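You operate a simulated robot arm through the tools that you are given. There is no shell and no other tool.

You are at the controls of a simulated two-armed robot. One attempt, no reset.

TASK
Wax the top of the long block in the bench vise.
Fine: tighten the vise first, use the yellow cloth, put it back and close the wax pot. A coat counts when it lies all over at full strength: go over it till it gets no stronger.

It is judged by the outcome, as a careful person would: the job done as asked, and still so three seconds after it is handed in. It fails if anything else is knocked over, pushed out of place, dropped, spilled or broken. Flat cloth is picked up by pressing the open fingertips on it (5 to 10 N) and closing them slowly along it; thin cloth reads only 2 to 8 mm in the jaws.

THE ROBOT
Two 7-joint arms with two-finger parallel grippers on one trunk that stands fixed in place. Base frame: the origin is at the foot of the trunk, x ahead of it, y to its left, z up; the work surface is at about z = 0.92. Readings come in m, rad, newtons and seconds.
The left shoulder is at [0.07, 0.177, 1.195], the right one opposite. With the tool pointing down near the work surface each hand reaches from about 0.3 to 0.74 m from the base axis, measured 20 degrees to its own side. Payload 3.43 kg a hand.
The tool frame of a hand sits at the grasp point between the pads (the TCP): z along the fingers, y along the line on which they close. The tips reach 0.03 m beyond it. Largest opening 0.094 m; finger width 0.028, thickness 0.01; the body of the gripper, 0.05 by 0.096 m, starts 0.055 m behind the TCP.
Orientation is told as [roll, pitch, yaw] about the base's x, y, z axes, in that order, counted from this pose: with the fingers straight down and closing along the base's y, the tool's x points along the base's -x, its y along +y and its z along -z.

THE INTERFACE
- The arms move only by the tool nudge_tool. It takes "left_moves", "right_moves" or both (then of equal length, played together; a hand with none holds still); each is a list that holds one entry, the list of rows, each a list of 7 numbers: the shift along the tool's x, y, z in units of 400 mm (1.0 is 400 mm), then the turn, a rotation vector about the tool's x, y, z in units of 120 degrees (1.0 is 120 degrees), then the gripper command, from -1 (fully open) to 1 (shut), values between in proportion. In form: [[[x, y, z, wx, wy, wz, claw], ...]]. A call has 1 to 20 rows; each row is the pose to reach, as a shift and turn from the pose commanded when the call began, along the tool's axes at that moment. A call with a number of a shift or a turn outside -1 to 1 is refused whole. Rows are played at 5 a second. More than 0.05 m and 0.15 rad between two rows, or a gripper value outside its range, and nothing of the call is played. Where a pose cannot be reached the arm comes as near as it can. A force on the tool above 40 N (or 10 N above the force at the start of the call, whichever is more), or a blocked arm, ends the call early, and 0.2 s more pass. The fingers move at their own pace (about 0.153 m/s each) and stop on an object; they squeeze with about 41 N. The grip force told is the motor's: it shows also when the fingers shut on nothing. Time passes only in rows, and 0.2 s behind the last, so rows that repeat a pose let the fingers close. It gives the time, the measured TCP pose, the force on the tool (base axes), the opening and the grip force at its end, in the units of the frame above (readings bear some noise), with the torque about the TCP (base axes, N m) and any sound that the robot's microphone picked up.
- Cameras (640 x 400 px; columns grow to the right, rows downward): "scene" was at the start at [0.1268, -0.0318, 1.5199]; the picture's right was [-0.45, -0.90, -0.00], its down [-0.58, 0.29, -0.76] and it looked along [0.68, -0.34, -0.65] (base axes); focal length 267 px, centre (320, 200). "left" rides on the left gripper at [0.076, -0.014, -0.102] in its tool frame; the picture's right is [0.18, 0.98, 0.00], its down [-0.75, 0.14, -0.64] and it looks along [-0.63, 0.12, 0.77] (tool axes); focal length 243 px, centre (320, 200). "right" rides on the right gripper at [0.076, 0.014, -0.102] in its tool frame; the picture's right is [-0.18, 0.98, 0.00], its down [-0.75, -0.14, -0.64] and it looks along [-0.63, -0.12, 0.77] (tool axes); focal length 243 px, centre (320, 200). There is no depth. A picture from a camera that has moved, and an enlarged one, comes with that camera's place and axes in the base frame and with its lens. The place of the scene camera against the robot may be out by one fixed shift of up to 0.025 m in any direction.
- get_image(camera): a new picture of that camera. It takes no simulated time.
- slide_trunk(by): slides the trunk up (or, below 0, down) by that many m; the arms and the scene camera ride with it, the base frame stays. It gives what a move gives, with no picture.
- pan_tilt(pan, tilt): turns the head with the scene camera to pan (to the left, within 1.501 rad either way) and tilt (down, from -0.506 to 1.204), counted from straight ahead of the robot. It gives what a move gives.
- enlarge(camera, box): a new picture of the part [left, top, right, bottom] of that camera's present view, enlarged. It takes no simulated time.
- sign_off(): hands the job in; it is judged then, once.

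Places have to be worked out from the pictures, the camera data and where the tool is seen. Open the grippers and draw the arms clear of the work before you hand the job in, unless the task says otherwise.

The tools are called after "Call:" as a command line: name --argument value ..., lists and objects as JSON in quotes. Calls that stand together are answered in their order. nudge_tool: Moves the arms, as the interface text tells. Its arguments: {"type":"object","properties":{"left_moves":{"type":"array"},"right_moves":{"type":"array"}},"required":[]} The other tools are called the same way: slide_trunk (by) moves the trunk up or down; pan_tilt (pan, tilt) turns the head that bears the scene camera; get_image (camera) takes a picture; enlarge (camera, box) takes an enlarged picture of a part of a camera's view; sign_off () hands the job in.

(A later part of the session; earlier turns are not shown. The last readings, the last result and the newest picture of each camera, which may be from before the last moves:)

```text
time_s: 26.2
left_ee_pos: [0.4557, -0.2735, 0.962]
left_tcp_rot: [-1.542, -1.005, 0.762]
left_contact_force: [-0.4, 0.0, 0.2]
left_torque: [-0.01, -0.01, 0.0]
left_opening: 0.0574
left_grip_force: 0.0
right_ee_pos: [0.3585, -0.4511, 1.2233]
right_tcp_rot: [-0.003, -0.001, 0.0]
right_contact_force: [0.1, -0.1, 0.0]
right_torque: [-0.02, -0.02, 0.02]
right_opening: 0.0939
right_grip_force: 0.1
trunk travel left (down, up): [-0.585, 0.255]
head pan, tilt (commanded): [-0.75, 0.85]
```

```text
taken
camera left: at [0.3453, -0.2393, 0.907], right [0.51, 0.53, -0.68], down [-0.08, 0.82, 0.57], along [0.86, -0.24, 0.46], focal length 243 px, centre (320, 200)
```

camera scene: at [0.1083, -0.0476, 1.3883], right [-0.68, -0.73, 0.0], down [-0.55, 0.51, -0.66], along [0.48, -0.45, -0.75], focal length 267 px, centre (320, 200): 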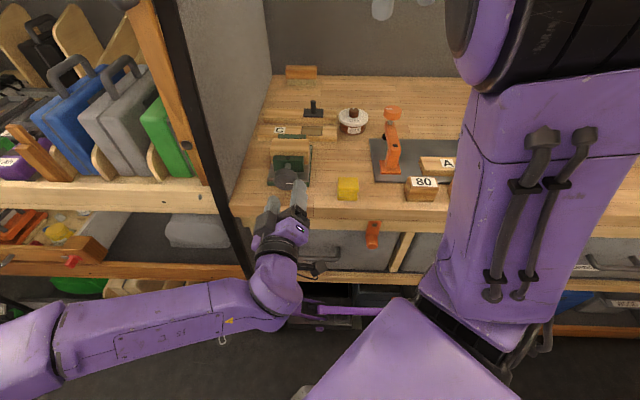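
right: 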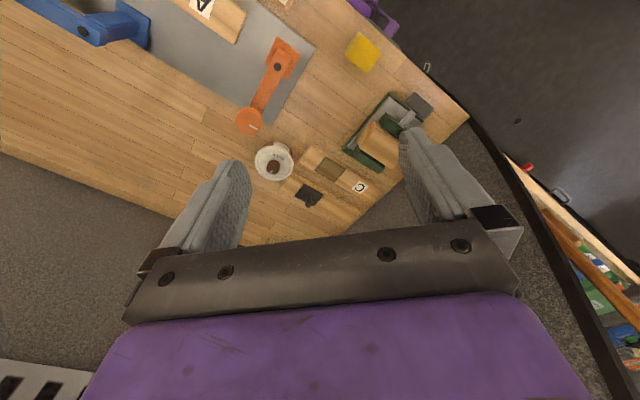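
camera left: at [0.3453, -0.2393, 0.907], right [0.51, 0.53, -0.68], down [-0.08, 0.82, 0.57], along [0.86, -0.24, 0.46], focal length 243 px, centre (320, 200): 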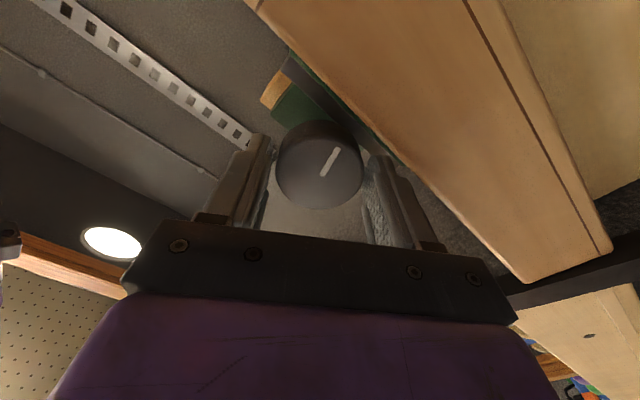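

In position without contact. I close and turn another 70° clockwise.

Call:
nudge_tool --left_moves '[[[0, 0, 0, 0, 0, 0, 0.2], [0, 0, 0, 0, 0, 0, 1], [0, 0, 0, 0, 0, 0, 1], [0, 0, 0, 0, 0, 0.058, 1], [0, 0, 0, 0, 0, 0.116, 1], [0, 0, 0, 0, 0, 0.174, 1], [0, 0, 0, 0, 0, 0.232, 1], [0, 0, 0, 0, 0, 0.29, 1], [0, 0, 0, 0, 0, 0.348, 1], [0, 0, 0, 0, 0, 0.406, 1], [0, 0, 0, 0, 0, 0.464, 1], [0, 0, 0, 0, 0, 0.522, 1], [0, 0, 0, 0, 0, 0.583, 1]]]'

Call:
get_image --camera "left"

Call:
enlarge --camera "scene" --box '[230, 110, 330, 210]'

```text
time_s: 29.0
left_ee_pos: [0.457, -0.2748, 0.9619]
left_tcp_rot: [1.546, -0.911, -2.335]
left_contact_force: [6.5, -13.5, 10.5]
left_torque: [-0.02, -0.02, 0.52]
left_opening: 0.0491
left_grip_force: 45.0
right_ee_pos: [0.3585, -0.4543, 1.2228]
right_tcp_rot: [0.001, 0.0, 0.001]
right_contact_force: [0.8, 0.6, -0.4]
right_torque: [0.03, 0.03, 0.05]
right_opening: 0.0942
right_grip_force: 0.1
trunk travel left (down, up): [-0.585, 0.255]
head pan, tilt (commanded): [-0.75, 0.85]
```

```text
taken
camera left: at [0.4086, -0.1787, 0.8949], right [0.63, 0.62, 0.46], down [-0.69, 0.2, 0.69], along [0.34, -0.76, 0.56], focal length 243 px, centre (320, 200)
```

left: 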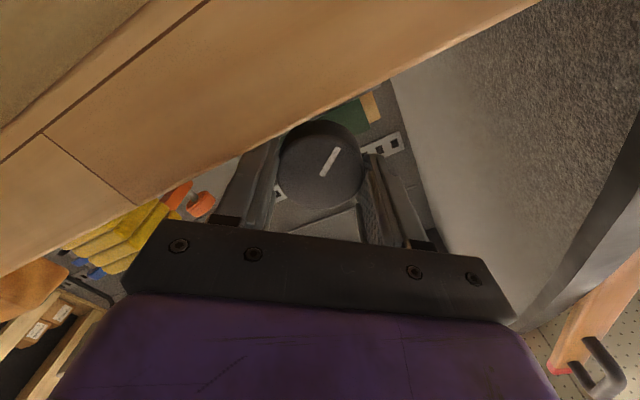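

```text
4.00 times, centred on (280, 160) of scene
camera zoom: at [0.1086, -0.0498, 1.3182], right [-0.68, -0.73, 0.0], down [-0.55, 0.51, -0.66], along [0.48, -0.45, -0.75], focal length 1068 px, centre (480, 360)
```

zoom: 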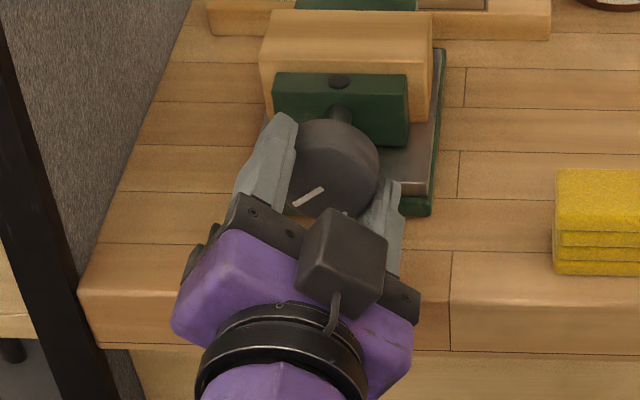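

Again the knob turned with the hand, with no rising torque. I repeat: open, roll back round the knob (fingers clear it by 4 mm), close, and turn again in one call.

Call:
nudge_tool --left_moves '[[[0, 0, 0, 0, 0, 0, -0.25], [0, 0, 0, 0, 0, -0.065, -0.25], [0, 0, 0, 0, 0, -0.13, -0.25], [0, 0, 0, 0, 0, -0.195, -0.25], [0, 0, 0, 0, 0, -0.26, -0.25], [0, 0, 0, 0, 0, -0.325, -0.25], [0, 0, 0, 0, 0, -0.39, -0.25], [0, 0, 0, 0, 0, -0.455, -0.25], [0, 0, 0, 0, 0, -0.52, -0.25], [0, 0, 0, 0, 0, -0.585, -0.25], [0, 0, 0, 0, 0, -0.585, 1], [0, 0, 0, 0, 0, -0.52, 1], [0, 0, 0, 0, 0, -0.455, 1], [0, 0, 0, 0, 0, -0.39, 1], [0, 0, 0, 0, 0, -0.325, 1], [0, 0, 0, 0, 0, -0.26, 1], [0, 0, 0, 0, 0, -0.195, 1], [0, 0, 0, 0, 0, -0.13, 1], [0, 0, 0, 0, 0, -0.065, 1], [0, 0, 0, 0, 0, 0, 1]]]'

Call:
get_image --camera "left"

Call:
enlarge --camera "scene" --box '[230, 110, 330, 210]'

```text
time_s: 33.2
left_ee_pos: [0.4561, -0.2766, 0.9622]
left_tcp_rot: [1.545, -0.911, -2.334]
left_contact_force: [7.5, -13.3, 6.9]
left_torque: [0.07, 0.05, 0.52]
left_opening: 0.0491
left_grip_force: 45.6
right_ee_pos: [0.3593, -0.453, 1.2225]
right_tcp_rot: [0.002, 0.002, -0.001]
right_contact_force: [0.0, -0.1, -0.1]
right_torque: [0.01, -0.02, -0.01]
right_opening: 0.0939
right_grip_force: 0.1
trunk travel left (down, up): [-0.585, 0.255]
head pan, tilt (commanded): [-0.75, 0.85]
```

```text
taken
camera left: at [0.4088, -0.179, 0.895], right [0.63, 0.62, 0.46], down [-0.69, 0.2, 0.69], along [0.34, -0.76, 0.56], focal length 243 px, centre (320, 200)
```

left: 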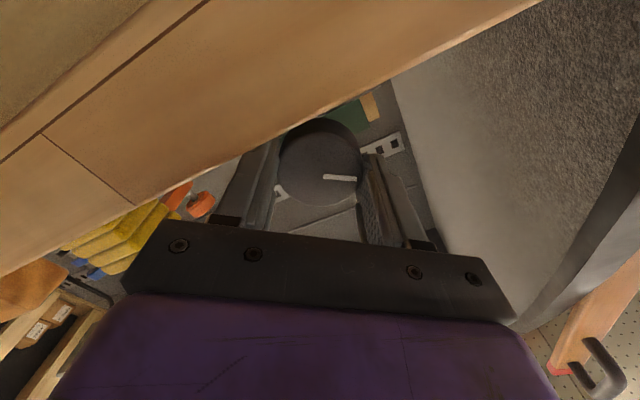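

```text
4.00 times, centred on (280, 160) of scene
camera zoom: at [0.1089, -0.05, 1.3182], right [-0.68, -0.73, 0.0], down [-0.55, 0.51, -0.66], along [0.48, -0.45, -0.75], focal length 1068 px, centre (480, 360)
```

zoom: 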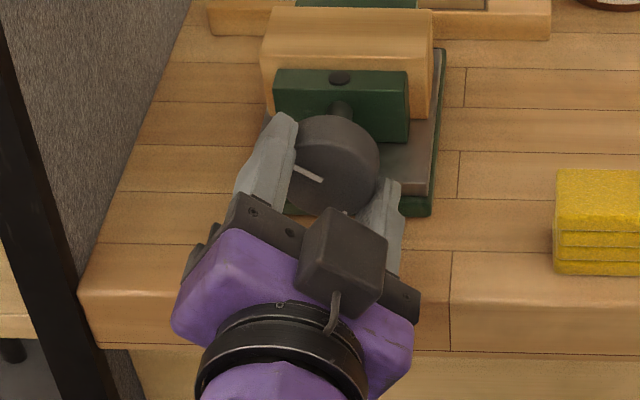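

The jaw has crept ~2 mm toward the block, so the direction is right. I repeat the same regrip-and-turn.

Call:
nudge_tool --left_moves '[[[0, 0, 0, 0, 0, 0, -0.25], [0, 0, 0, 0, 0, -0.065, -0.25], [0, 0, 0, 0, 0, -0.13, -0.25], [0, 0, 0, 0, 0, -0.195, -0.25], [0, 0, 0, 0, 0, -0.26, -0.25], [0, 0, 0, 0, 0, -0.325, -0.25], [0, 0, 0, 0, 0, -0.39, -0.25], [0, 0, 0, 0, 0, -0.455, -0.25], [0, 0, 0, 0, 0, -0.52, -0.25], [0, 0, 0, 0, 0, -0.585, -0.25], [0, 0, 0, 0, 0, -0.585, 1], [0, 0, 0, 0, 0, -0.52, 1], [0, 0, 0, 0, 0, -0.455, 1], [0, 0, 0, 0, 0, -0.39, 1], [0, 0, 0, 0, 0, -0.325, 1], [0, 0, 0, 0, 0, -0.26, 1], [0, 0, 0, 0, 0, -0.195, 1], [0, 0, 0, 0, 0, -0.13, 1], [0, 0, 0, 0, 0, -0.065, 1], [0, 0, 0, 0, 0, 0, 1]]]'

Call:
enlarge --camera "left" --box '[240, 90, 420, 240]'

Call:
enlarge --camera "scene" --box '[230, 110, 330, 210]'

```text
time_s: 37.4
left_ee_pos: [0.4555, -0.2755, 0.9612]
left_tcp_rot: [1.543, -0.91, -2.334]
left_contact_force: [-2.9, -0.3, -1.0]
left_torque: [-0.68, 0.66, 0.2]
left_opening: 0.0488
left_grip_force: 45.6
right_ee_pos: [0.3577, -0.4522, 1.2236]
right_tcp_rot: [-0.002, 0.0, 0.002]
right_contact_force: [0.2, 0.1, 0.7]
right_torque: [0.01, 0.0, 0.03]
right_opening: 0.0939
right_grip_force: 0.0
trunk travel left (down, up): [-0.585, 0.255]
head pan, tilt (commanded): [-0.75, 0.85]
```

```text
2.67 times, centred on (330, 165) of left
camera zoom: at [0.4077, -0.1772, 0.8944], right [0.63, 0.62, 0.46], down [-0.69, 0.2, 0.69], along [0.34, -0.76, 0.56], focal length 647 px, centre (293, 293)
```

zoom: 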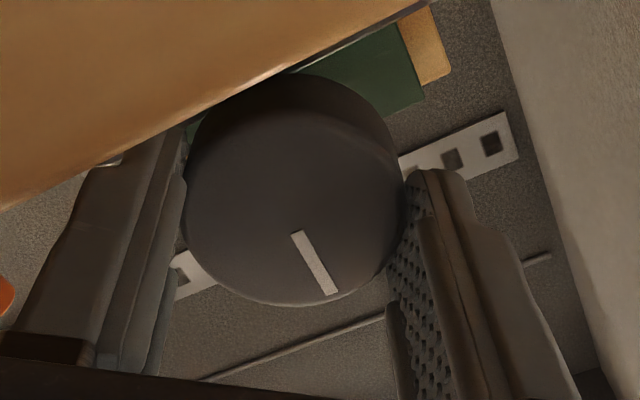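

```text
4.00 times, centred on (280, 160) of scene
camera zoom: at [0.1076, -0.0477, 1.3183], right [-0.68, -0.73, 0.0], down [-0.55, 0.51, -0.66], along [0.48, -0.45, -0.75], focal length 1068 px, centre (480, 360)
```

zoom: 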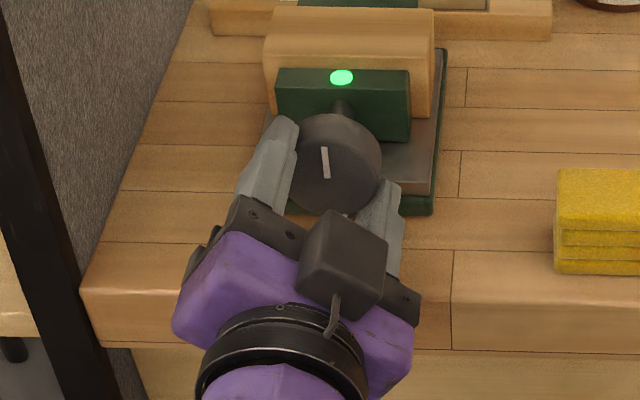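

The vise's indicator lit green and the turning torque rose to ~1 N·m: the vise is tight. I release, back the left hand straight off and check that the light stays.

Call:
nudge_tool --left_moves '[[[0, 0, 0, 0, 0, 0, -0.25], [0, 0, 0, 0, 0, 0, -0.25], [0, 0, -0.06, 0, 0, 0, -0.25], [0, 0, -0.12, 0, 0, 0, -0.25], [0, 0, -0.18, 0, 0, -0.05, -0.25], [0, 0, -0.22, 0, 0, -0.11, -0.25], [0, 0, -0.22, 0, 0, -0.17, -0.25], [0, 0, -0.22, 0, 0, -0.23, -0.25], [0, 0, -0.22, 0, 0, -0.29, -0.25], [0, 0, -0.22, 0, 0, -0.317, -0.25]]]'

Call:
enlarge --camera "scene" --box '[230, 110, 330, 210]'

Call:
get_image --camera "scene"

```text
time_s: 39.6
left_ee_pos: [0.394, -0.2113, 0.9636]
left_tcp_rot: [-0.54, -1.553, -0.243]
left_contact_force: [0.2, -0.4, 0.4]
left_torque: [0.02, 0.01, 0.0]
left_opening: 0.0589
left_grip_force: 0.1
right_ee_pos: [0.3581, -0.4522, 1.2234]
right_tcp_rot: [-0.001, -0.001, 0.001]
right_contact_force: [-0.9, -0.1, -0.3]
right_torque: [-0.01, 0.0, 0.01]
right_opening: 0.0942
right_grip_force: 0.0
trunk travel left (down, up): [-0.585, 0.255]
head pan, tilt (commanded): [-0.75, 0.85]
```

```text
4.00 times, centred on (280, 160) of scene
camera zoom: at [0.1083, -0.0476, 1.3183], right [-0.68, -0.73, 0.0], down [-0.55, 0.51, -0.66], along [0.48, -0.45, -0.75], focal length 1068 px, centre (480, 360)
```

zoom: 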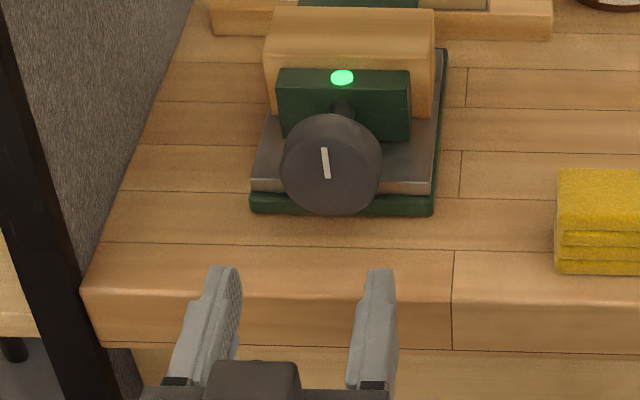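

```text
taken
camera scene: at [0.1083, -0.0476, 1.3183], right [-0.68, -0.73, 0.0], down [-0.55, 0.51, -0.66], along [0.48, -0.45, -0.75], focal length 267 px, centre (320, 200)
```

scene: 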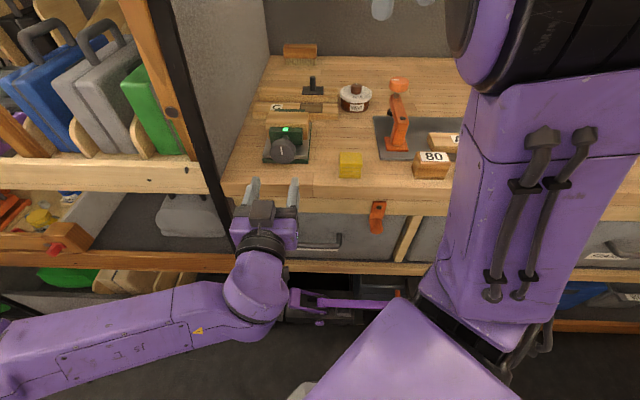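

The light stays green. I raise the trunk back to its starting height (hands just rise, nothing above them).

Call:
slide_trunk --by 0.19

Call:
get_image --camera "scene"

```text
time_s: 41.6
left_ee_pos: [0.3939, -0.212, 1.1541]
left_tcp_rot: [-0.422, -1.553, -0.36]
left_contact_force: [-0.1, -1.0, 0.9]
left_torque: [0.01, -0.02, -0.02]
left_opening: 0.0586
left_grip_force: 0.1
right_ee_pos: [0.3586, -0.4521, 1.4124]
right_tcp_rot: [-0.002, -0.001, 0.0]
right_contact_force: [0.5, -0.1, 0.2]
right_torque: [-0.01, 0.02, -0.02]
right_opening: 0.094
right_grip_force: 0.0
trunk travel left (down, up): [-0.775, 0.065]
head pan, tilt (commanded): [-0.75, 0.85]
```

```text
taken
camera scene: at [0.1084, -0.0477, 1.5082], right [-0.68, -0.73, 0.0], down [-0.55, 0.51, -0.66], along [0.48, -0.45, -0.75], focal length 267 px, centre (320, 200)
```

scene: 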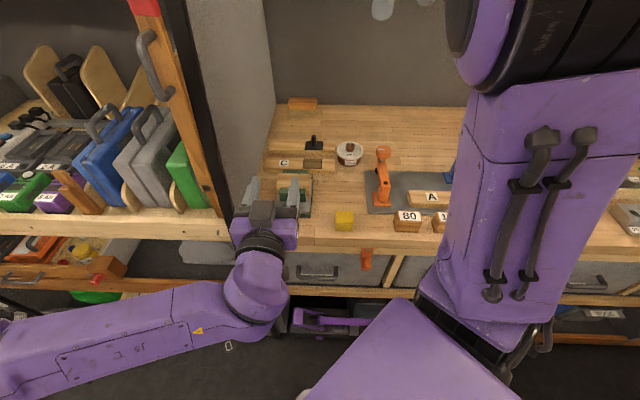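

Now I fold the left hand back to pointing down and off to the left, out of the right arm's working area.

Call:
nudge_tool --left_moves '[[[-0.026, 0.0, -0.06, 0, 0.0, 0, -0.25], [-0.053, 0.02, -0.12, 0, 0.0625, 0, -0.25], [-0.08, 0.05, -0.16, 0, 0.125, 0, -0.25], [-0.11, 0.08, -0.2, 0, 0.1875, 0, -0.25], [-0.14, 0.11, -0.24, 0, 0.25, 0, -0.25], [-0.165, 0.14, -0.27, 0, 0.3125, 0, -0.25], [-0.19, 0.17, -0.3, 0, 0.375, 0, -0.25], [-0.215, 0.2, -0.33, 0, 0.4375, 0, -0.25], [-0.24, 0.23, -0.35, 0, 0.5, 0, -0.25], [-0.265, 0.26, -0.37, 0, 0.5625, 0, -0.25], [-0.29, 0.29, -0.385, 0, 0.625, 0, -0.25], [-0.305, 0.32, -0.395, 0, 0.6875, 0, -0.25], [-0.315, 0.35, -0.4, 0, 0.75, 0, -0.25]]]'

Call:
get_image --camera "scene"

```text
time_s: 44.5
left_ee_pos: [0.3828, -0.0013, 1.2818]
left_tcp_rot: [-0.008, 0.019, -0.787]
left_contact_force: [0.5, -0.2, 0.4]
left_torque: [0.02, -0.01, 0.03]
left_opening: 0.0588
left_grip_force: 0.1
right_ee_pos: [0.3583, -0.4532, 1.4121]
right_tcp_rot: [-0.001, 0.003, 0.0]
right_contact_force: [0.2, 0.3, 0.3]
right_torque: [0.0, 0.03, -0.01]
right_opening: 0.0938
right_grip_force: 0.2
trunk travel left (down, up): [-0.775, 0.065]
head pan, tilt (commanded): [-0.75, 0.85]
```

```text
taken
camera scene: at [0.109, -0.0488, 1.5082], right [-0.68, -0.73, 0.0], down [-0.55, 0.51, -0.66], along [0.48, -0.45, -0.75], focal length 267 px, centre (320, 200)
```

scene: 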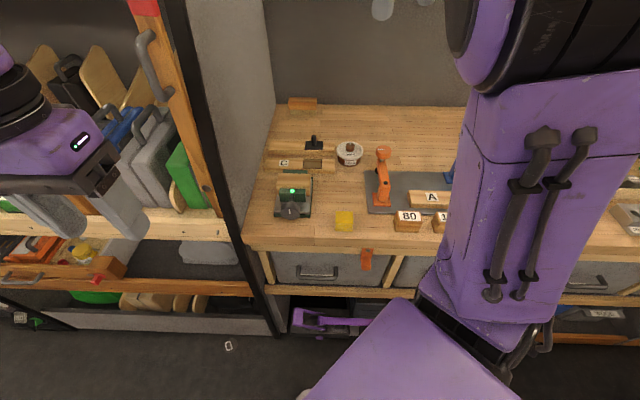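

The workspace is clear. I move the right hand down to view the wax pot and clamp from ~0.35 m (staying above the orange clamp, whose knob is at about z 1.03).

Call:
nudge_tool --right_moves '[[[-0.007, -0.034, 0.092, 0, 0, 0, -1], [-0.015, -0.068, 0.184, 0, 0, 0, -1], [-0.022, -0.103, 0.275, 0, 0, 0, -1], [-0.03, -0.137, 0.367, 0, 0, 0, -1], [-0.037, -0.171, 0.459, 0, 0, 0, -1], [-0.045, -0.205, 0.55, 0, 0, 0, -1], [-0.052, -0.2395, 0.6425, 0, 0, 0, -1]]]'

Call:
get_image --camera "right"

Call:
enlarge --camera "right" --box '[230, 100, 410, 230]'

Call:
get_image --camera "scene"

```text
time_s: 46.0
left_ee_pos: [0.3836, -0.0029, 1.281]
left_tcp_rot: [-0.007, 0.018, -0.783]
left_contact_force: [-0.9, -0.7, -0.2]
left_torque: [0.02, 0.0, -0.01]
left_opening: 0.0589
left_grip_force: 0.1
right_ee_pos: [0.3813, -0.5503, 1.1546]
right_tcp_rot: [0.0, 0.0, 0.0]
right_contact_force: [0.3, 0.2, -0.3]
right_torque: [-0.04, -0.02, -0.03]
right_opening: 0.094
right_grip_force: 0.0
trunk travel left (down, up): [-0.775, 0.065]
head pan, tilt (commanded): [-0.75, 0.85]
```

```text
taken
camera right: at [0.3042, -0.535, 1.259], right [0.18, 0.98, 0.0], down [0.75, -0.14, 0.64], along [0.63, -0.12, -0.77], focal length 243 px, centre (320, 200)
```

right: 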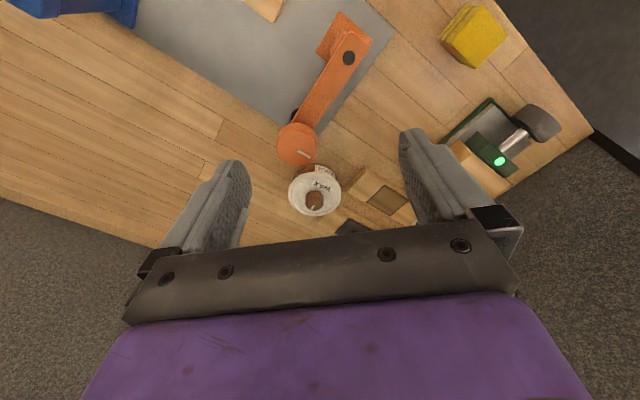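

```text
3.08 times, centred on (320, 165) of right
camera zoom: at [0.3042, -0.535, 1.259], right [0.18, 0.98, 0.0], down [0.75, -0.14, 0.64], along [0.63, -0.12, -0.77], focal length 746 px, centre (320, 308)
```

zoom: 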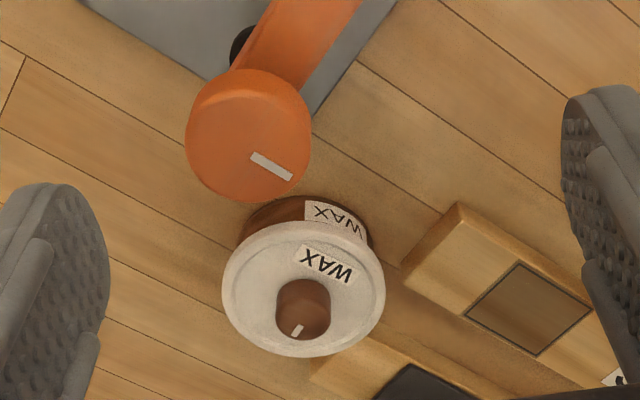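

```text
taken
camera scene: at [0.1092, -0.0496, 1.5082], right [-0.68, -0.73, 0.0], down [-0.55, 0.51, -0.66], along [0.48, -0.45, -0.75], focal length 267 px, centre (320, 200)
```

scene: 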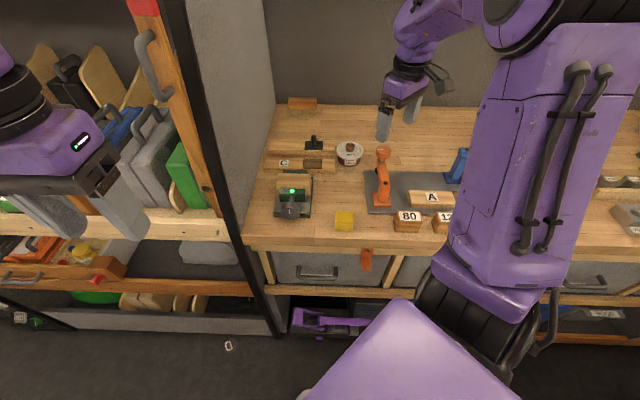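

The lid knob (≈26 mm across) triangulates to about (0.523, -0.583, 0.99); the lid is ≈78 mm wide. I move over it at hover height, horizontally first, then down.

Call:
nudge_tool --right_moves '[[[-0.09, -0.02, 0, 0, 0, 0, -1], [-0.18, -0.04, 0, 0, 0, 0, -1], [-0.27, -0.06, 0, 0, 0, 0, -1], [-0.3525, -0.08, 0, 0, 0, 0, -1], [-0.3525, -0.08, 0.1, 0, 0, 0, -1], [-0.3525, -0.08, 0.19, 0, 0, 0, -1], [-0.3525, -0.08, 0.19, 0, 0, 0, -1]]]'

Call:
get_image --camera "right"

Call:
enlarge --camera "scene" --box '[290, 70, 430, 190]'

```text
time_s: 47.6
left_ee_pos: [0.3831, -0.0014, 1.2828]
left_tcp_rot: [-0.007, 0.015, -0.785]
left_contact_force: [0.1, -0.5, -0.5]
left_torque: [0.0, 0.0, -0.01]
left_opening: 0.0586
left_grip_force: 0.0
right_ee_pos: [0.5198, -0.5797, 1.0798]
right_tcp_rot: [-0.001, 0.001, -0.001]
right_contact_force: [-0.5, -0.4, -0.1]
right_torque: [0.01, 0.0, -0.03]
right_opening: 0.0939
right_grip_force: 0.1
trunk travel left (down, up): [-0.775, 0.065]
head pan, tilt (commanded): [-0.75, 0.85]
```

```text
taken
camera right: at [0.4449, -0.5645, 1.1845], right [0.18, 0.98, 0.0], down [0.75, -0.14, 0.64], along [0.63, -0.12, -0.77], focal length 243 px, centre (320, 200)
```

right: 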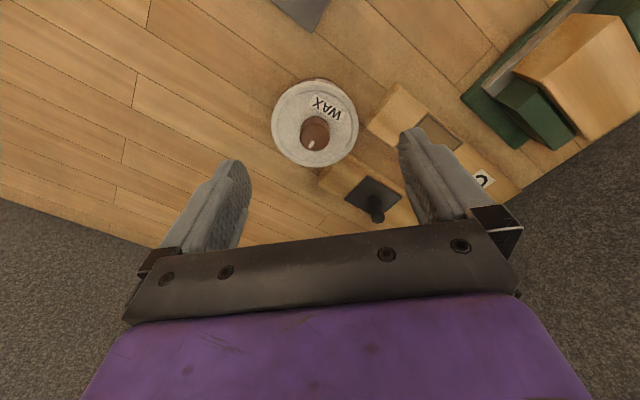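

```text
3.33 times, centred on (360, 130) of scene
camera zoom: at [0.1086, -0.0474, 1.5083], right [-0.68, -0.73, 0.0], down [-0.55, 0.51, -0.66], along [0.48, -0.45, -0.75], focal length 890 px, centre (187, 433)
```

zoom: 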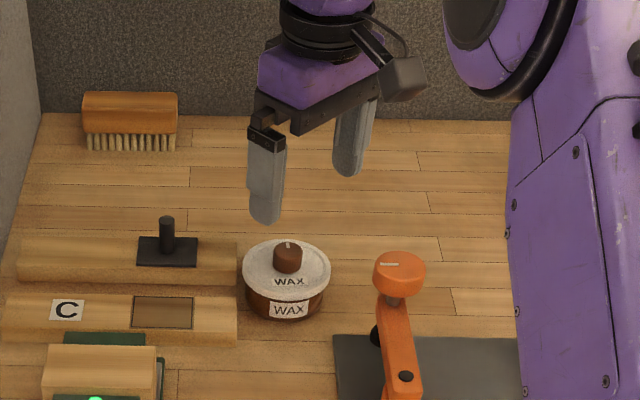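

Call:
enlarge --camera "right" --box '[260, 70, 380, 180]'

```text
3.64 times, centred on (320, 125) of right
camera zoom: at [0.4449, -0.5645, 1.1845], right [0.18, 0.98, 0.0], down [0.75, -0.14, 0.64], along [0.63, -0.12, -0.77], focal length 882 px, centre (320, 473)
```

zoom: 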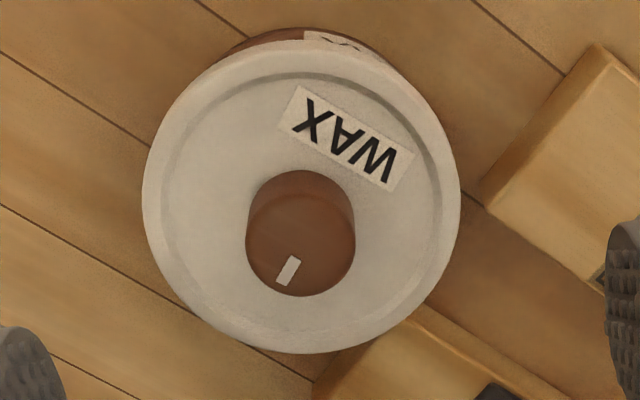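

The knob appears ~17 mm ahead of the tool and 7 mm right. I centre over it, narrow the fingers to ~45 mm (inside the lid's rim) and go down to z 1.03 to look again.

Call:
nudge_tool --right_moves '[[[-0.0425, -0.018, 0.0, 0, 0, 0, 0.04], [-0.0425, -0.018, 0.06, 0, 0, 0, 0.04], [-0.0425, -0.018, 0.12, 0, 0, 0, 0.04], [-0.0425, -0.018, 0.12, 0, 0, 0, 0.04]]]'

Call:
enlarge --camera "right" --box '[220, 70, 420, 220]'

Call:
enlarge --camera "scene" --box '[310, 90, 410, 190]'

```text
time_s: 48.6
left_ee_pos: [0.382, -0.0002, 1.2822]
left_tcp_rot: [-0.007, 0.016, -0.784]
left_contact_force: [-0.5, 0.4, 0.2]
left_torque: [-0.01, -0.01, 0.02]
left_opening: 0.0587
left_grip_force: 0.1
right_ee_pos: [0.5377, -0.5862, 1.0319]
right_tcp_rot: [0.0, -0.001, 0.0]
right_contact_force: [-0.6, 0.0, 0.3]
right_torque: [0.0, -0.01, -0.02]
right_opening: 0.0453
right_grip_force: 0.1
trunk travel left (down, up): [-0.775, 0.065]
head pan, tilt (commanded): [-0.75, 0.85]
```

```text
2.67 times, centred on (320, 145) of right
camera zoom: at [0.4608, -0.5719, 1.1366], right [0.18, 0.98, 0.0], down [0.75, -0.14, 0.64], along [0.63, -0.12, -0.77], focal length 647 px, centre (320, 347)
```

zoom: 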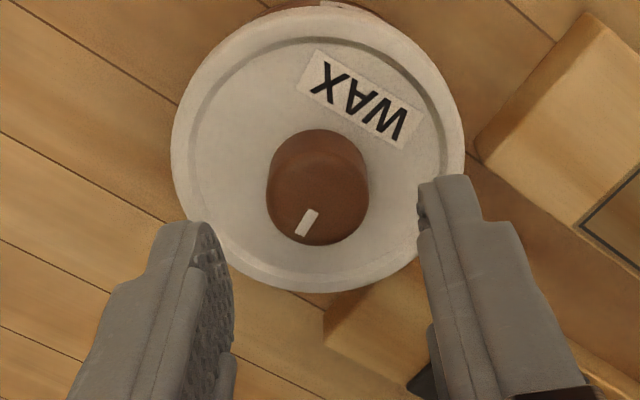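

```text
4.00 times, centred on (360, 140) of scene
camera zoom: at [0.1086, -0.0477, 1.5083], right [-0.68, -0.73, 0.0], down [-0.55, 0.51, -0.66], along [0.48, -0.45, -0.75], focal length 1068 px, centre (160, 440)
```

zoom: 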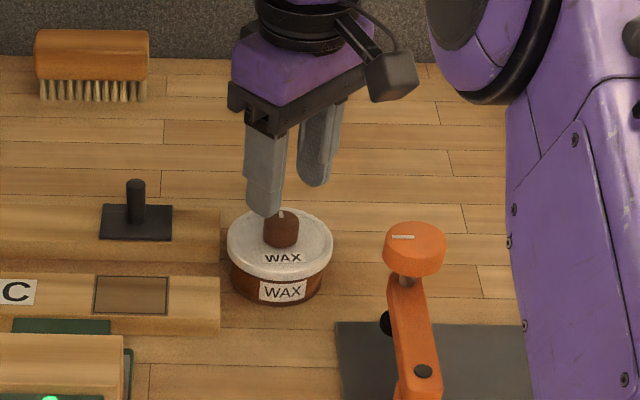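

The knob is now centred between the fingers, its top at about z 0.98 and the lid near 0.955. I go down 4.2 cm watching the force, then look.

Call:
nudge_tool --right_moves '[[[0, 0, 0.04, 0, 0, 0, 0.04], [0, 0, 0.08, 0, 0, 0, 0.04], [0, -0.001, 0.105, 0, 0, 0, 0.04], [0, -0.001, 0.105, 0, 0, 0, 0.04]]]'

Call:
enlarge --camera "right" --box '[220, 70, 420, 220]'

Call:
enlarge --camera "scene" --box '[320, 110, 390, 180]'

```text
time_s: 49.6
left_ee_pos: [0.3812, -0.0005, 1.2827]
left_tcp_rot: [-0.008, 0.015, -0.782]
left_contact_force: [-0.7, 0.0, -0.6]
left_torque: [0.02, 0.04, -0.01]
left_opening: 0.0587
left_grip_force: 0.1
right_ee_pos: [0.5364, -0.588, 0.9918]
right_tcp_rot: [-0.004, -0.002, 0.002]
right_contact_force: [0.0, 0.1, 3.2]
right_torque: [0.05, 0.01, 0.01]
right_opening: 0.0449
right_grip_force: 0.1
trunk travel left (down, up): [-0.775, 0.065]
head pan, tilt (commanded): [-0.75, 0.85]
```

```text
2.67 times, centred on (320, 145) of right
camera zoom: at [0.4603, -0.572, 1.0951], right [0.18, 0.98, 0.0], down [0.75, -0.14, 0.64], along [0.63, -0.12, -0.77], focal length 647 px, centre (320, 347)
```

zoom: 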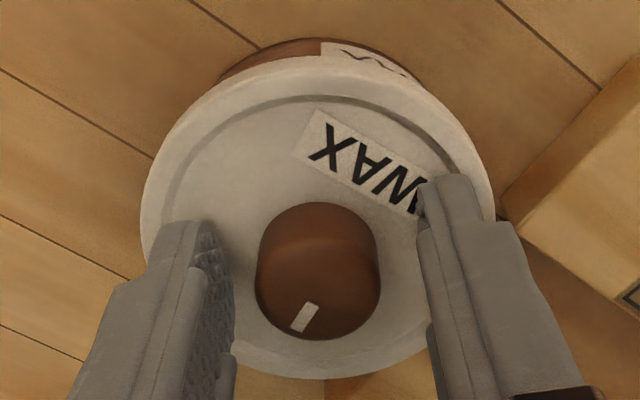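

```text
5.71 times, centred on (355, 145) of scene
camera zoom: at [0.1078, -0.0472, 1.5084], right [-0.68, -0.73, 0.0], down [-0.55, 0.51, -0.66], along [0.48, -0.45, -0.75], focal length 1526 px, centre (120, 514)
```

zoom: 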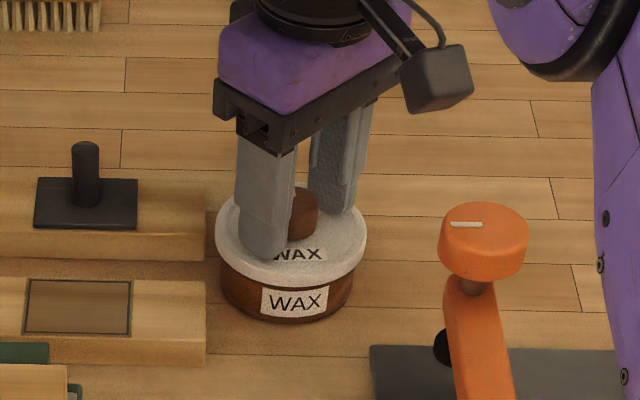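

The fingertips just touch the lid top (3 N), so the lid's top is at z ≈ 0.962. I rise 4 mm and close slowly on the knob.

Call:
nudge_tool --right_moves '[[[0, 0.002, -0.01, 0, 0, 0, 0.04], [0, 0.002, -0.01, 0, 0, 0, 0.25], [0, 0.002, -0.01, 0, 0, 0, 0.36], [0, 0.002, -0.01, 0, 0, 0, 0.42], [0, 0.002, -0.01, 0, 0, 0, 0.48], [0, 0.002, -0.01, 0, 0, 0, 1], [0, 0.002, -0.01, 0, 0, 0, 1], [0, 0.002, -0.01, 0, 0, 0, 1]]]'

Call:
enlarge --camera "right" --box '[220, 70, 420, 220]'

```text
time_s: 51.5
left_ee_pos: [0.3819, -0.0012, 1.2828]
left_tcp_rot: [-0.006, 0.015, -0.785]
left_contact_force: [0.3, -0.4, 0.1]
left_torque: [0.01, -0.01, 0.0]
left_opening: 0.0586
left_grip_force: 0.1
right_ee_pos: [0.5365, -0.5875, 0.9944]
right_tcp_rot: [-0.002, -0.001, -0.001]
right_contact_force: [-0.4, -2.2, 0.9]
right_torque: [-0.07, 0.03, 0.02]
right_opening: 0.0256
right_grip_force: 41.1
trunk travel left (down, up): [-0.775, 0.065]
head pan, tilt (commanded): [-0.75, 0.85]
heard: snap
```

```text
2.67 times, centred on (320, 145) of right
camera zoom: at [0.4603, -0.5719, 1.0983], right [0.18, 0.98, 0.0], down [0.75, -0.14, 0.64], along [0.63, -0.12, -0.77], focal length 647 px, centre (320, 347)
```

zoom: 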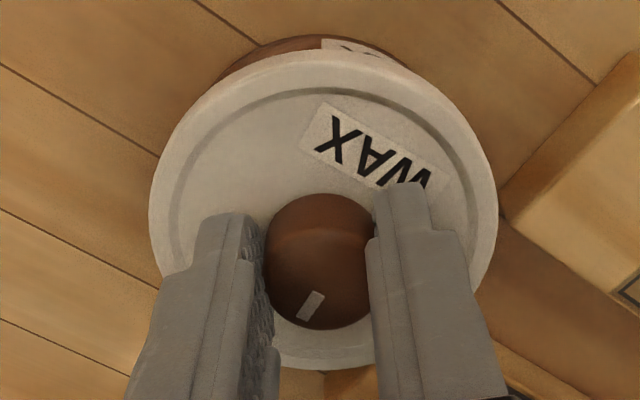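

A "snap" was heard as the grip closed – possibly the lid's catch. I look at the pot closely before lifting.

Call:
enlarge --camera "scene" --box '[320, 110, 390, 180]'

Call:
get_image --camera "right"

Call:
get_image --camera "scene"

```text
5.71 times, centred on (355, 145) of scene
camera zoom: at [0.1081, -0.0482, 1.5083], right [-0.68, -0.73, 0.0], down [-0.55, 0.51, -0.66], along [0.48, -0.45, -0.75], focal length 1526 px, centre (120, 514)
```

zoom: 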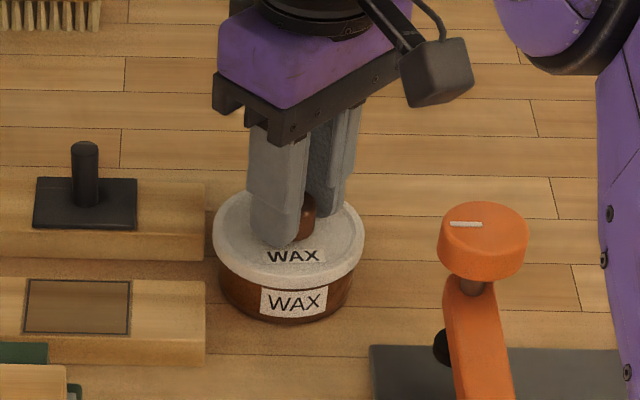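

```text
taken
camera right: at [0.4603, -0.5719, 1.0983], right [0.18, 0.98, 0.0], down [0.75, -0.14, 0.64], along [0.63, -0.12, -0.77], focal length 243 px, centre (320, 200)
```

right: 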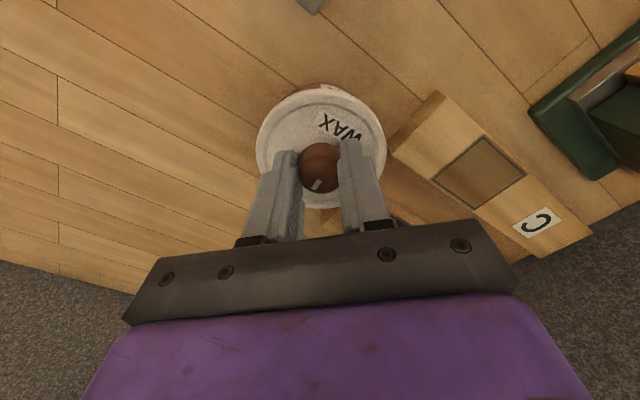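

```text
taken
camera scene: at [0.1081, -0.0482, 1.5083], right [-0.68, -0.73, 0.0], down [-0.55, 0.51, -0.66], along [0.48, -0.45, -0.75], focal length 267 px, centre (320, 200)
```

scene: 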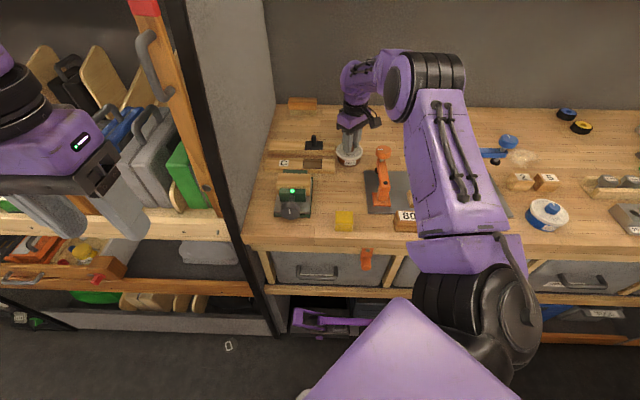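

Nothing looks out of place. I lift gently by 12 mm in small rows and check whether the lid comes free from the pot.

Call:
nudge_tool --right_moves '[[[0, 0, -0.006, 0, 0, 0, 1], [0, 0, -0.012, 0, 0, 0, 1], [0, 0, -0.018, 0, 0, 0, 1], [0, 0, -0.024, 0, 0, 0, 1], [0, 0, -0.03, 0, 0, 0, 1], [0, 0, -0.03, 0, 0, 0, 1]]]'

Call:
enlarge --camera "scene" --box '[320, 110, 390, 180]'

Call:
enlarge --camera "right" --box '[220, 70, 420, 220]'

```text
time_s: 52.9
left_ee_pos: [0.3822, -0.0007, 1.282]
left_tcp_rot: [-0.008, 0.014, -0.785]
left_contact_force: [-0.9, 0.0, 0.5]
left_torque: [0.02, 0.01, 0.0]
left_opening: 0.0587
left_grip_force: 0.0
right_ee_pos: [0.5368, -0.5868, 1.0062]
right_tcp_rot: [-0.002, 0.0, 0.0]
right_contact_force: [-0.7, -1.2, -0.2]
right_torque: [-0.02, -0.03, -0.01]
right_opening: 0.0257
right_grip_force: 41.0
trunk travel left (down, up): [-0.775, 0.065]
head pan, tilt (commanded): [-0.75, 0.85]
```

```text
5.71 times, centred on (355, 145) of scene
camera zoom: at [0.1084, -0.0477, 1.5083], right [-0.68, -0.73, 0.0], down [-0.55, 0.51, -0.66], along [0.48, -0.45, -0.75], focal length 1526 px, centre (120, 514)
```

zoom: 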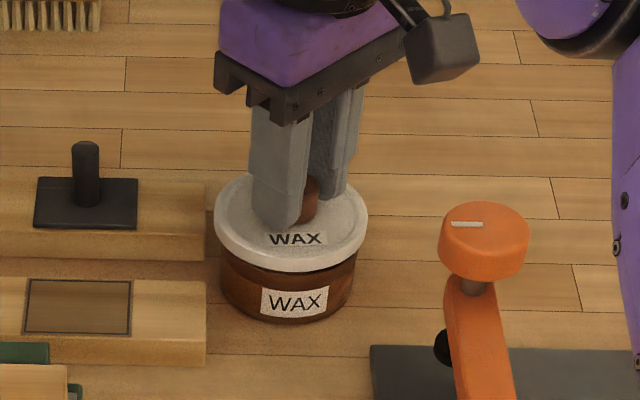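

```text
2.67 times, centred on (320, 145) of right
camera zoom: at [0.4604, -0.5715, 1.1104], right [0.18, 0.98, 0.0], down [0.75, -0.14, 0.64], along [0.63, -0.12, -0.77], focal length 647 px, centre (320, 347)
```

zoom: 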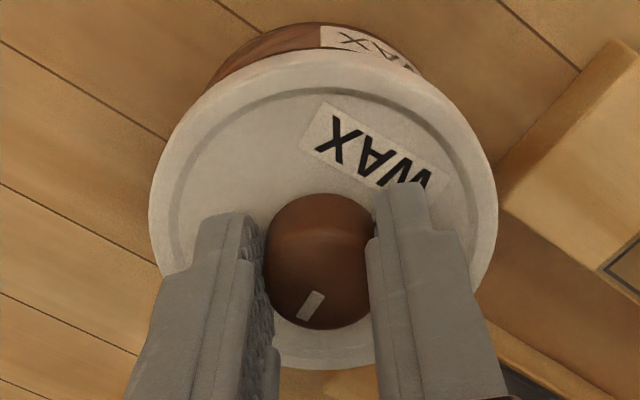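

The lid came off cleanly; the pot stayed put. Seated grip pose was TCP (0.5367, -0.5872, 0.9944). I lift to z≈1.09 and carry the lid to the free spot at (0.449, -0.456) between cloth and block C.

Call:
nudge_tool --right_moves '[[[0, 0, -0.1, 0, 0, 0, 1], [0, 0, -0.2125, 0, 0, 0, 1], [0.055, 0.082, -0.2125, 0, 0, 0, 1], [0.11, 0.164, -0.2125, 0, 0, 0, 1], [0.165, 0.246, -0.2125, 0, 0, 0, 1], [0.22, 0.3275, -0.2125, 0, 0, 0, 1], [0.22, 0.3275, -0.2125, 0, 0, 0, 1]]]'

Call:
get_image --camera "right"

Call:
get_image --camera "scene"

```text
time_s: 54.5
left_ee_pos: [0.3821, -0.0017, 1.2826]
left_tcp_rot: [-0.008, 0.015, -0.785]
left_contact_force: [0.1, -0.6, 0.6]
left_torque: [-0.02, 0.0, -0.01]
left_opening: 0.0587
left_grip_force: 0.1
right_ee_pos: [0.4482, -0.4564, 1.0903]
right_tcp_rot: [0.001, 0.001, 0.0]
right_contact_force: [-0.3, 0.0, -1.5]
right_torque: [0.03, 0.02, -0.02]
right_opening: 0.0257
right_grip_force: 40.7
trunk travel left (down, up): [-0.775, 0.065]
head pan, tilt (commanded): [-0.75, 0.85]
```

```text
taken
camera right: at [0.3717, -0.4411, 1.1953], right [0.18, 0.98, 0.0], down [0.75, -0.14, 0.64], along [0.63, -0.12, -0.77], focal length 243 px, centre (320, 200)
```

right: 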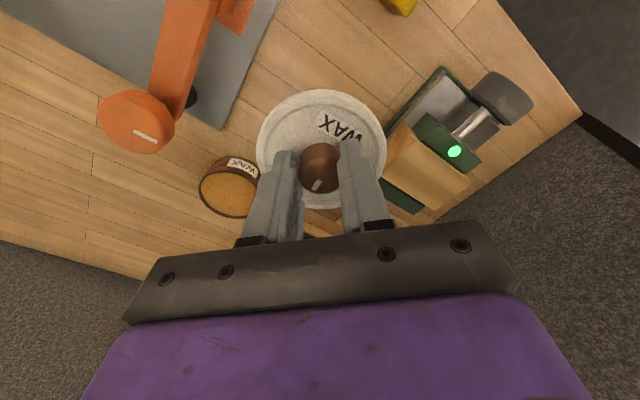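

```text
taken
camera scene: at [0.1088, -0.0483, 1.5082], right [-0.68, -0.73, 0.0], down [-0.55, 0.51, -0.66], along [0.48, -0.45, -0.75], focal length 267 px, centre (320, 200)
```

scene: 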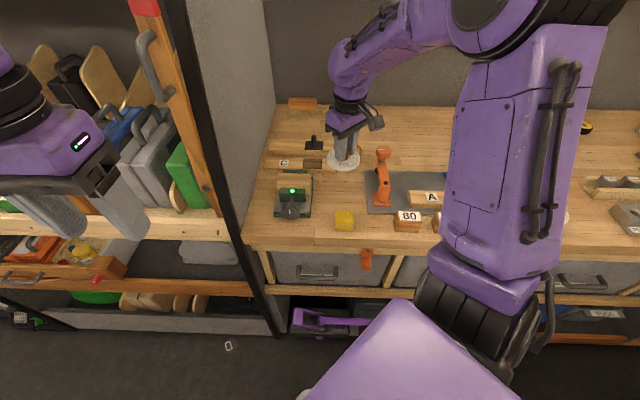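

The pot is open, showing tan wax close below the rim. I lower the lid toward the bench: first to z≈0.985, then finer steps by force.

Call:
nudge_tool --right_moves '[[[0, 0, 0.09, 0, 0, 0, 1], [0, 0, 0.18, 0, 0, 0, 1], [0, 0, 0.25, 0, 0, 0, 1], [0, 0, 0.265, 0, 0, 0, 1], [0, 0, 0.272, 0, 0, 0, 1], [0, 0, 0.272, 0, 0, 0, 1]]]'

Call:
enlarge --camera "scene" --box '[300, 130, 400, 230]'

```text
time_s: 55.9
left_ee_pos: [0.3822, -0.0006, 1.2816]
left_tcp_rot: [-0.008, 0.015, -0.784]
left_contact_force: [-0.1, 0.3, 0.2]
left_torque: [0.02, -0.03, 0.02]
left_opening: 0.0589
left_grip_force: 0.1
right_ee_pos: [0.4487, -0.4546, 0.9825]
right_tcp_rot: [-0.003, 0.0, 0.001]
right_contact_force: [-0.2, -0.3, -0.5]
right_torque: [0.01, -0.03, -0.02]
right_opening: 0.0256
right_grip_force: 41.0
trunk travel left (down, up): [-0.775, 0.065]
head pan, tilt (commanded): [-0.75, 0.85]
```

```text
4.00 times, centred on (350, 180) of scene
camera zoom: at [0.1084, -0.0478, 1.5083], right [-0.68, -0.73, 0.0], down [-0.55, 0.51, -0.66], along [0.48, -0.45, -0.75], focal length 1068 px, centre (200, 280)
```

zoom: 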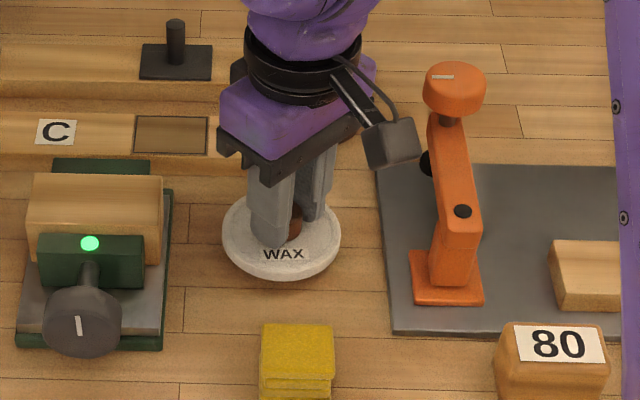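

Still no contact. I lower in 2 mm rows.

Call:
nudge_tool --right_moves '[[[0, 0, 0.005, 0, 0, 0, 1], [0, 0, 0.01, 0, 0, 0, 1], [0, 0, 0.015, 0, 0, 0, 1], [0, 0, 0.02, 0, 0, 0, 1], [0, 0, 0.025, 0, 0, 0, 1], [0, 0, 0.025, 0, 0, 0, 1]]]'

Call:
enlarge --camera "scene" --box '[300, 130, 400, 230]'

```text
time_s: 57.2
left_ee_pos: [0.3818, -0.0007, 1.2827]
left_tcp_rot: [-0.007, 0.016, -0.785]
left_contact_force: [-0.6, -0.6, 0.8]
left_torque: [0.02, 0.0, -0.01]
left_opening: 0.059
left_grip_force: 0.0
right_ee_pos: [0.4479, -0.4568, 0.9716]
right_tcp_rot: [-0.002, -0.001, 0.001]
right_contact_force: [0.3, 0.3, -0.2]
right_torque: [-0.06, 0.02, 0.04]
right_opening: 0.0258
right_grip_force: 40.7
trunk travel left (down, up): [-0.775, 0.065]
head pan, tilt (commanded): [-0.75, 0.85]
```

```text
4.00 times, centred on (350, 180) of scene
camera zoom: at [0.1083, -0.0476, 1.5083], right [-0.68, -0.73, 0.0], down [-0.55, 0.51, -0.66], along [0.48, -0.45, -0.75], focal length 1068 px, centre (200, 280)
```

zoom: 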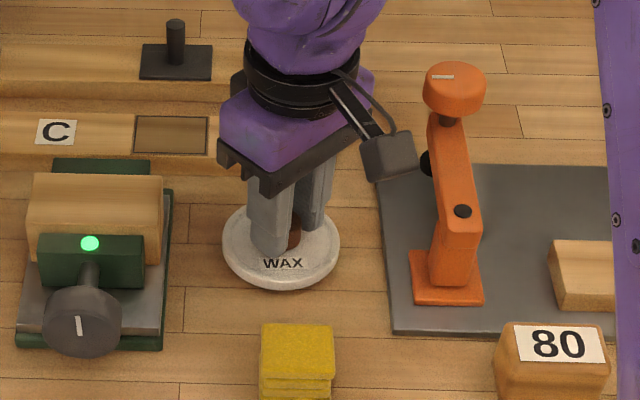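

Not yet touching (z 0.972). I keep lowering in 2 mm rows.

Call:
nudge_tool --right_moves '[[[0, 0, 0.005, 0, 0, 0, 1], [0, 0, 0.01, 0, 0, 0, 1], [0, 0, 0.015, 0, 0, 0, 1], [0, 0, 0.02, 0, 0, 0, 1], [0, 0, 0.02, 0, 0, 0, 1]]]'

Call:
enlarge --camera "scene" --box '[300, 130, 400, 230]'

```text
time_s: 58.5
left_ee_pos: [0.3825, -0.0008, 1.2831]
left_tcp_rot: [-0.007, 0.017, -0.784]
left_contact_force: [-0.1, -0.3, 0.1]
left_torque: [0.01, 0.03, 0.0]
left_opening: 0.0588
left_grip_force: 0.0
right_ee_pos: [0.4492, -0.4571, 0.9639]
right_tcp_rot: [-0.001, 0.0, 0.0]
right_contact_force: [0.0, 0.4, -0.4]
right_torque: [0.03, -0.01, 0.01]
right_opening: 0.0256
right_grip_force: 40.9
trunk travel left (down, up): [-0.775, 0.065]
head pan, tilt (commanded): [-0.75, 0.85]
```

```text
4.00 times, centred on (350, 180) of scene
camera zoom: at [0.1083, -0.0477, 1.5083], right [-0.68, -0.73, 0.0], down [-0.55, 0.51, -0.66], along [0.48, -0.45, -0.75], focal length 1068 px, centre (200, 280)
```

zoom: 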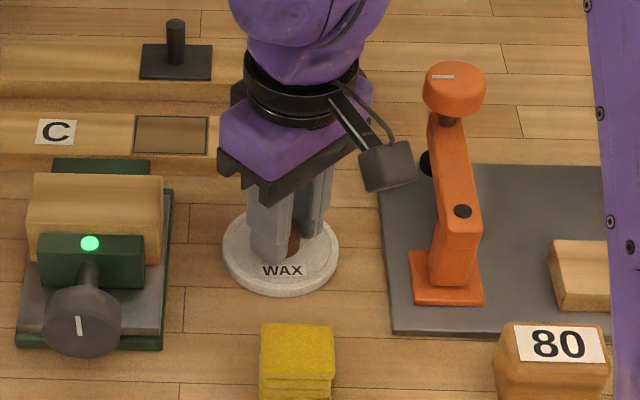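

Call:
nudge_tool --right_moves '[[[0, 0, 0.004, 0, 0, 0, 1], [0, 0, 0.008, 0, 0, 0, 1], [0, 0, 0.012, 0, 0, 0, 1], [0, 0, 0.012, 0, 0, 0, 1]]]'

Call:
enlarge --camera "right" --box '[220, 70, 420, 220]'

```text
time_s: 59.5
left_ee_pos: [0.3796, 0.0003, 1.2853]
left_tcp_rot: [-0.006, 0.013, -0.786]
left_contact_force: [0.8, -0.4, -0.3]
left_torque: [0.01, 0.02, 0.0]
left_opening: 0.0588
left_grip_force: 0.2
right_ee_pos: [0.4484, -0.4559, 0.9626]
right_tcp_rot: [-0.005, -0.004, 0.002]
right_contact_force: [3.9, -8.8, 28.8]
right_torque: [-0.28, 0.37, 0.12]
right_opening: 0.0257
right_grip_force: 41.2
trunk travel left (down, up): [-0.775, 0.065]
head pan, tilt (commanded): [-0.75, 0.85]
```

```text
2.67 times, centred on (320, 145) of right
camera zoom: at [0.3718, -0.4403, 1.0667], right [0.18, 0.98, 0.0], down [0.75, -0.14, 0.65], along [0.64, -0.12, -0.76], focal length 647 px, centre (320, 347)
```

zoom: 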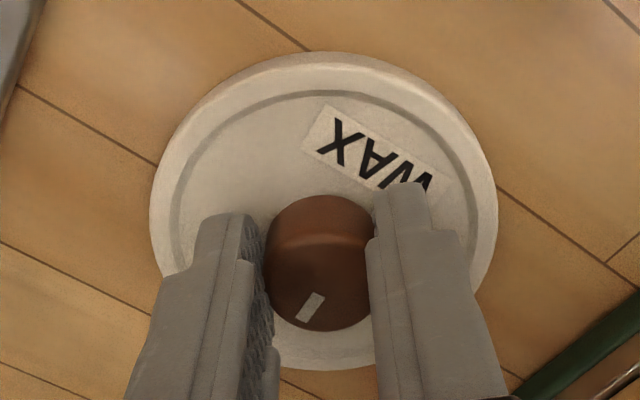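

The lid rests on the bench at TCP z ≈ 0.963 (29 N down). I relax the press by 4 mm and open the fingers to 45 mm.

Call:
nudge_tool --right_moves '[[[0, 0, -0.006, 0, 0, 0, 1], [0, 0, -0.01, 0, 0, 0, 1], [0, 0, -0.01, 0, 0, 0, 0.3], [0, 0, -0.01, 0, 0, 0, 0.04], [0, 0, -0.01, 0, 0, 0, 0.04]]]'

Call:
enlarge --camera "right" --box '[220, 70, 420, 220]'

```text
time_s: 60.6
left_ee_pos: [0.382, -0.0012, 1.2833]
left_tcp_rot: [-0.007, 0.016, -0.783]
left_contact_force: [-0.1, -0.2, 0.0]
left_torque: [0.04, 0.01, 0.01]
left_opening: 0.0589
left_grip_force: 0.3
right_ee_pos: [0.4481, -0.456, 0.9641]
right_tcp_rot: [0.0, 0.001, 0.0]
right_contact_force: [0.4, -0.6, -0.7]
right_torque: [-0.04, -0.02, 0.0]
right_opening: 0.0452
right_grip_force: 0.0
trunk travel left (down, up): [-0.775, 0.065]
head pan, tilt (commanded): [-0.75, 0.85]
```

```text
2.67 times, centred on (320, 145) of right
camera zoom: at [0.3728, -0.4408, 1.068], right [0.18, 0.98, 0.0], down [0.75, -0.14, 0.64], along [0.63, -0.12, -0.77], focal length 647 px, centre (320, 347)
```

zoom: 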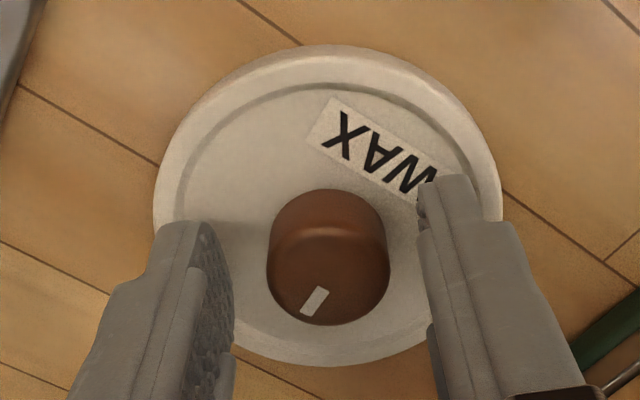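

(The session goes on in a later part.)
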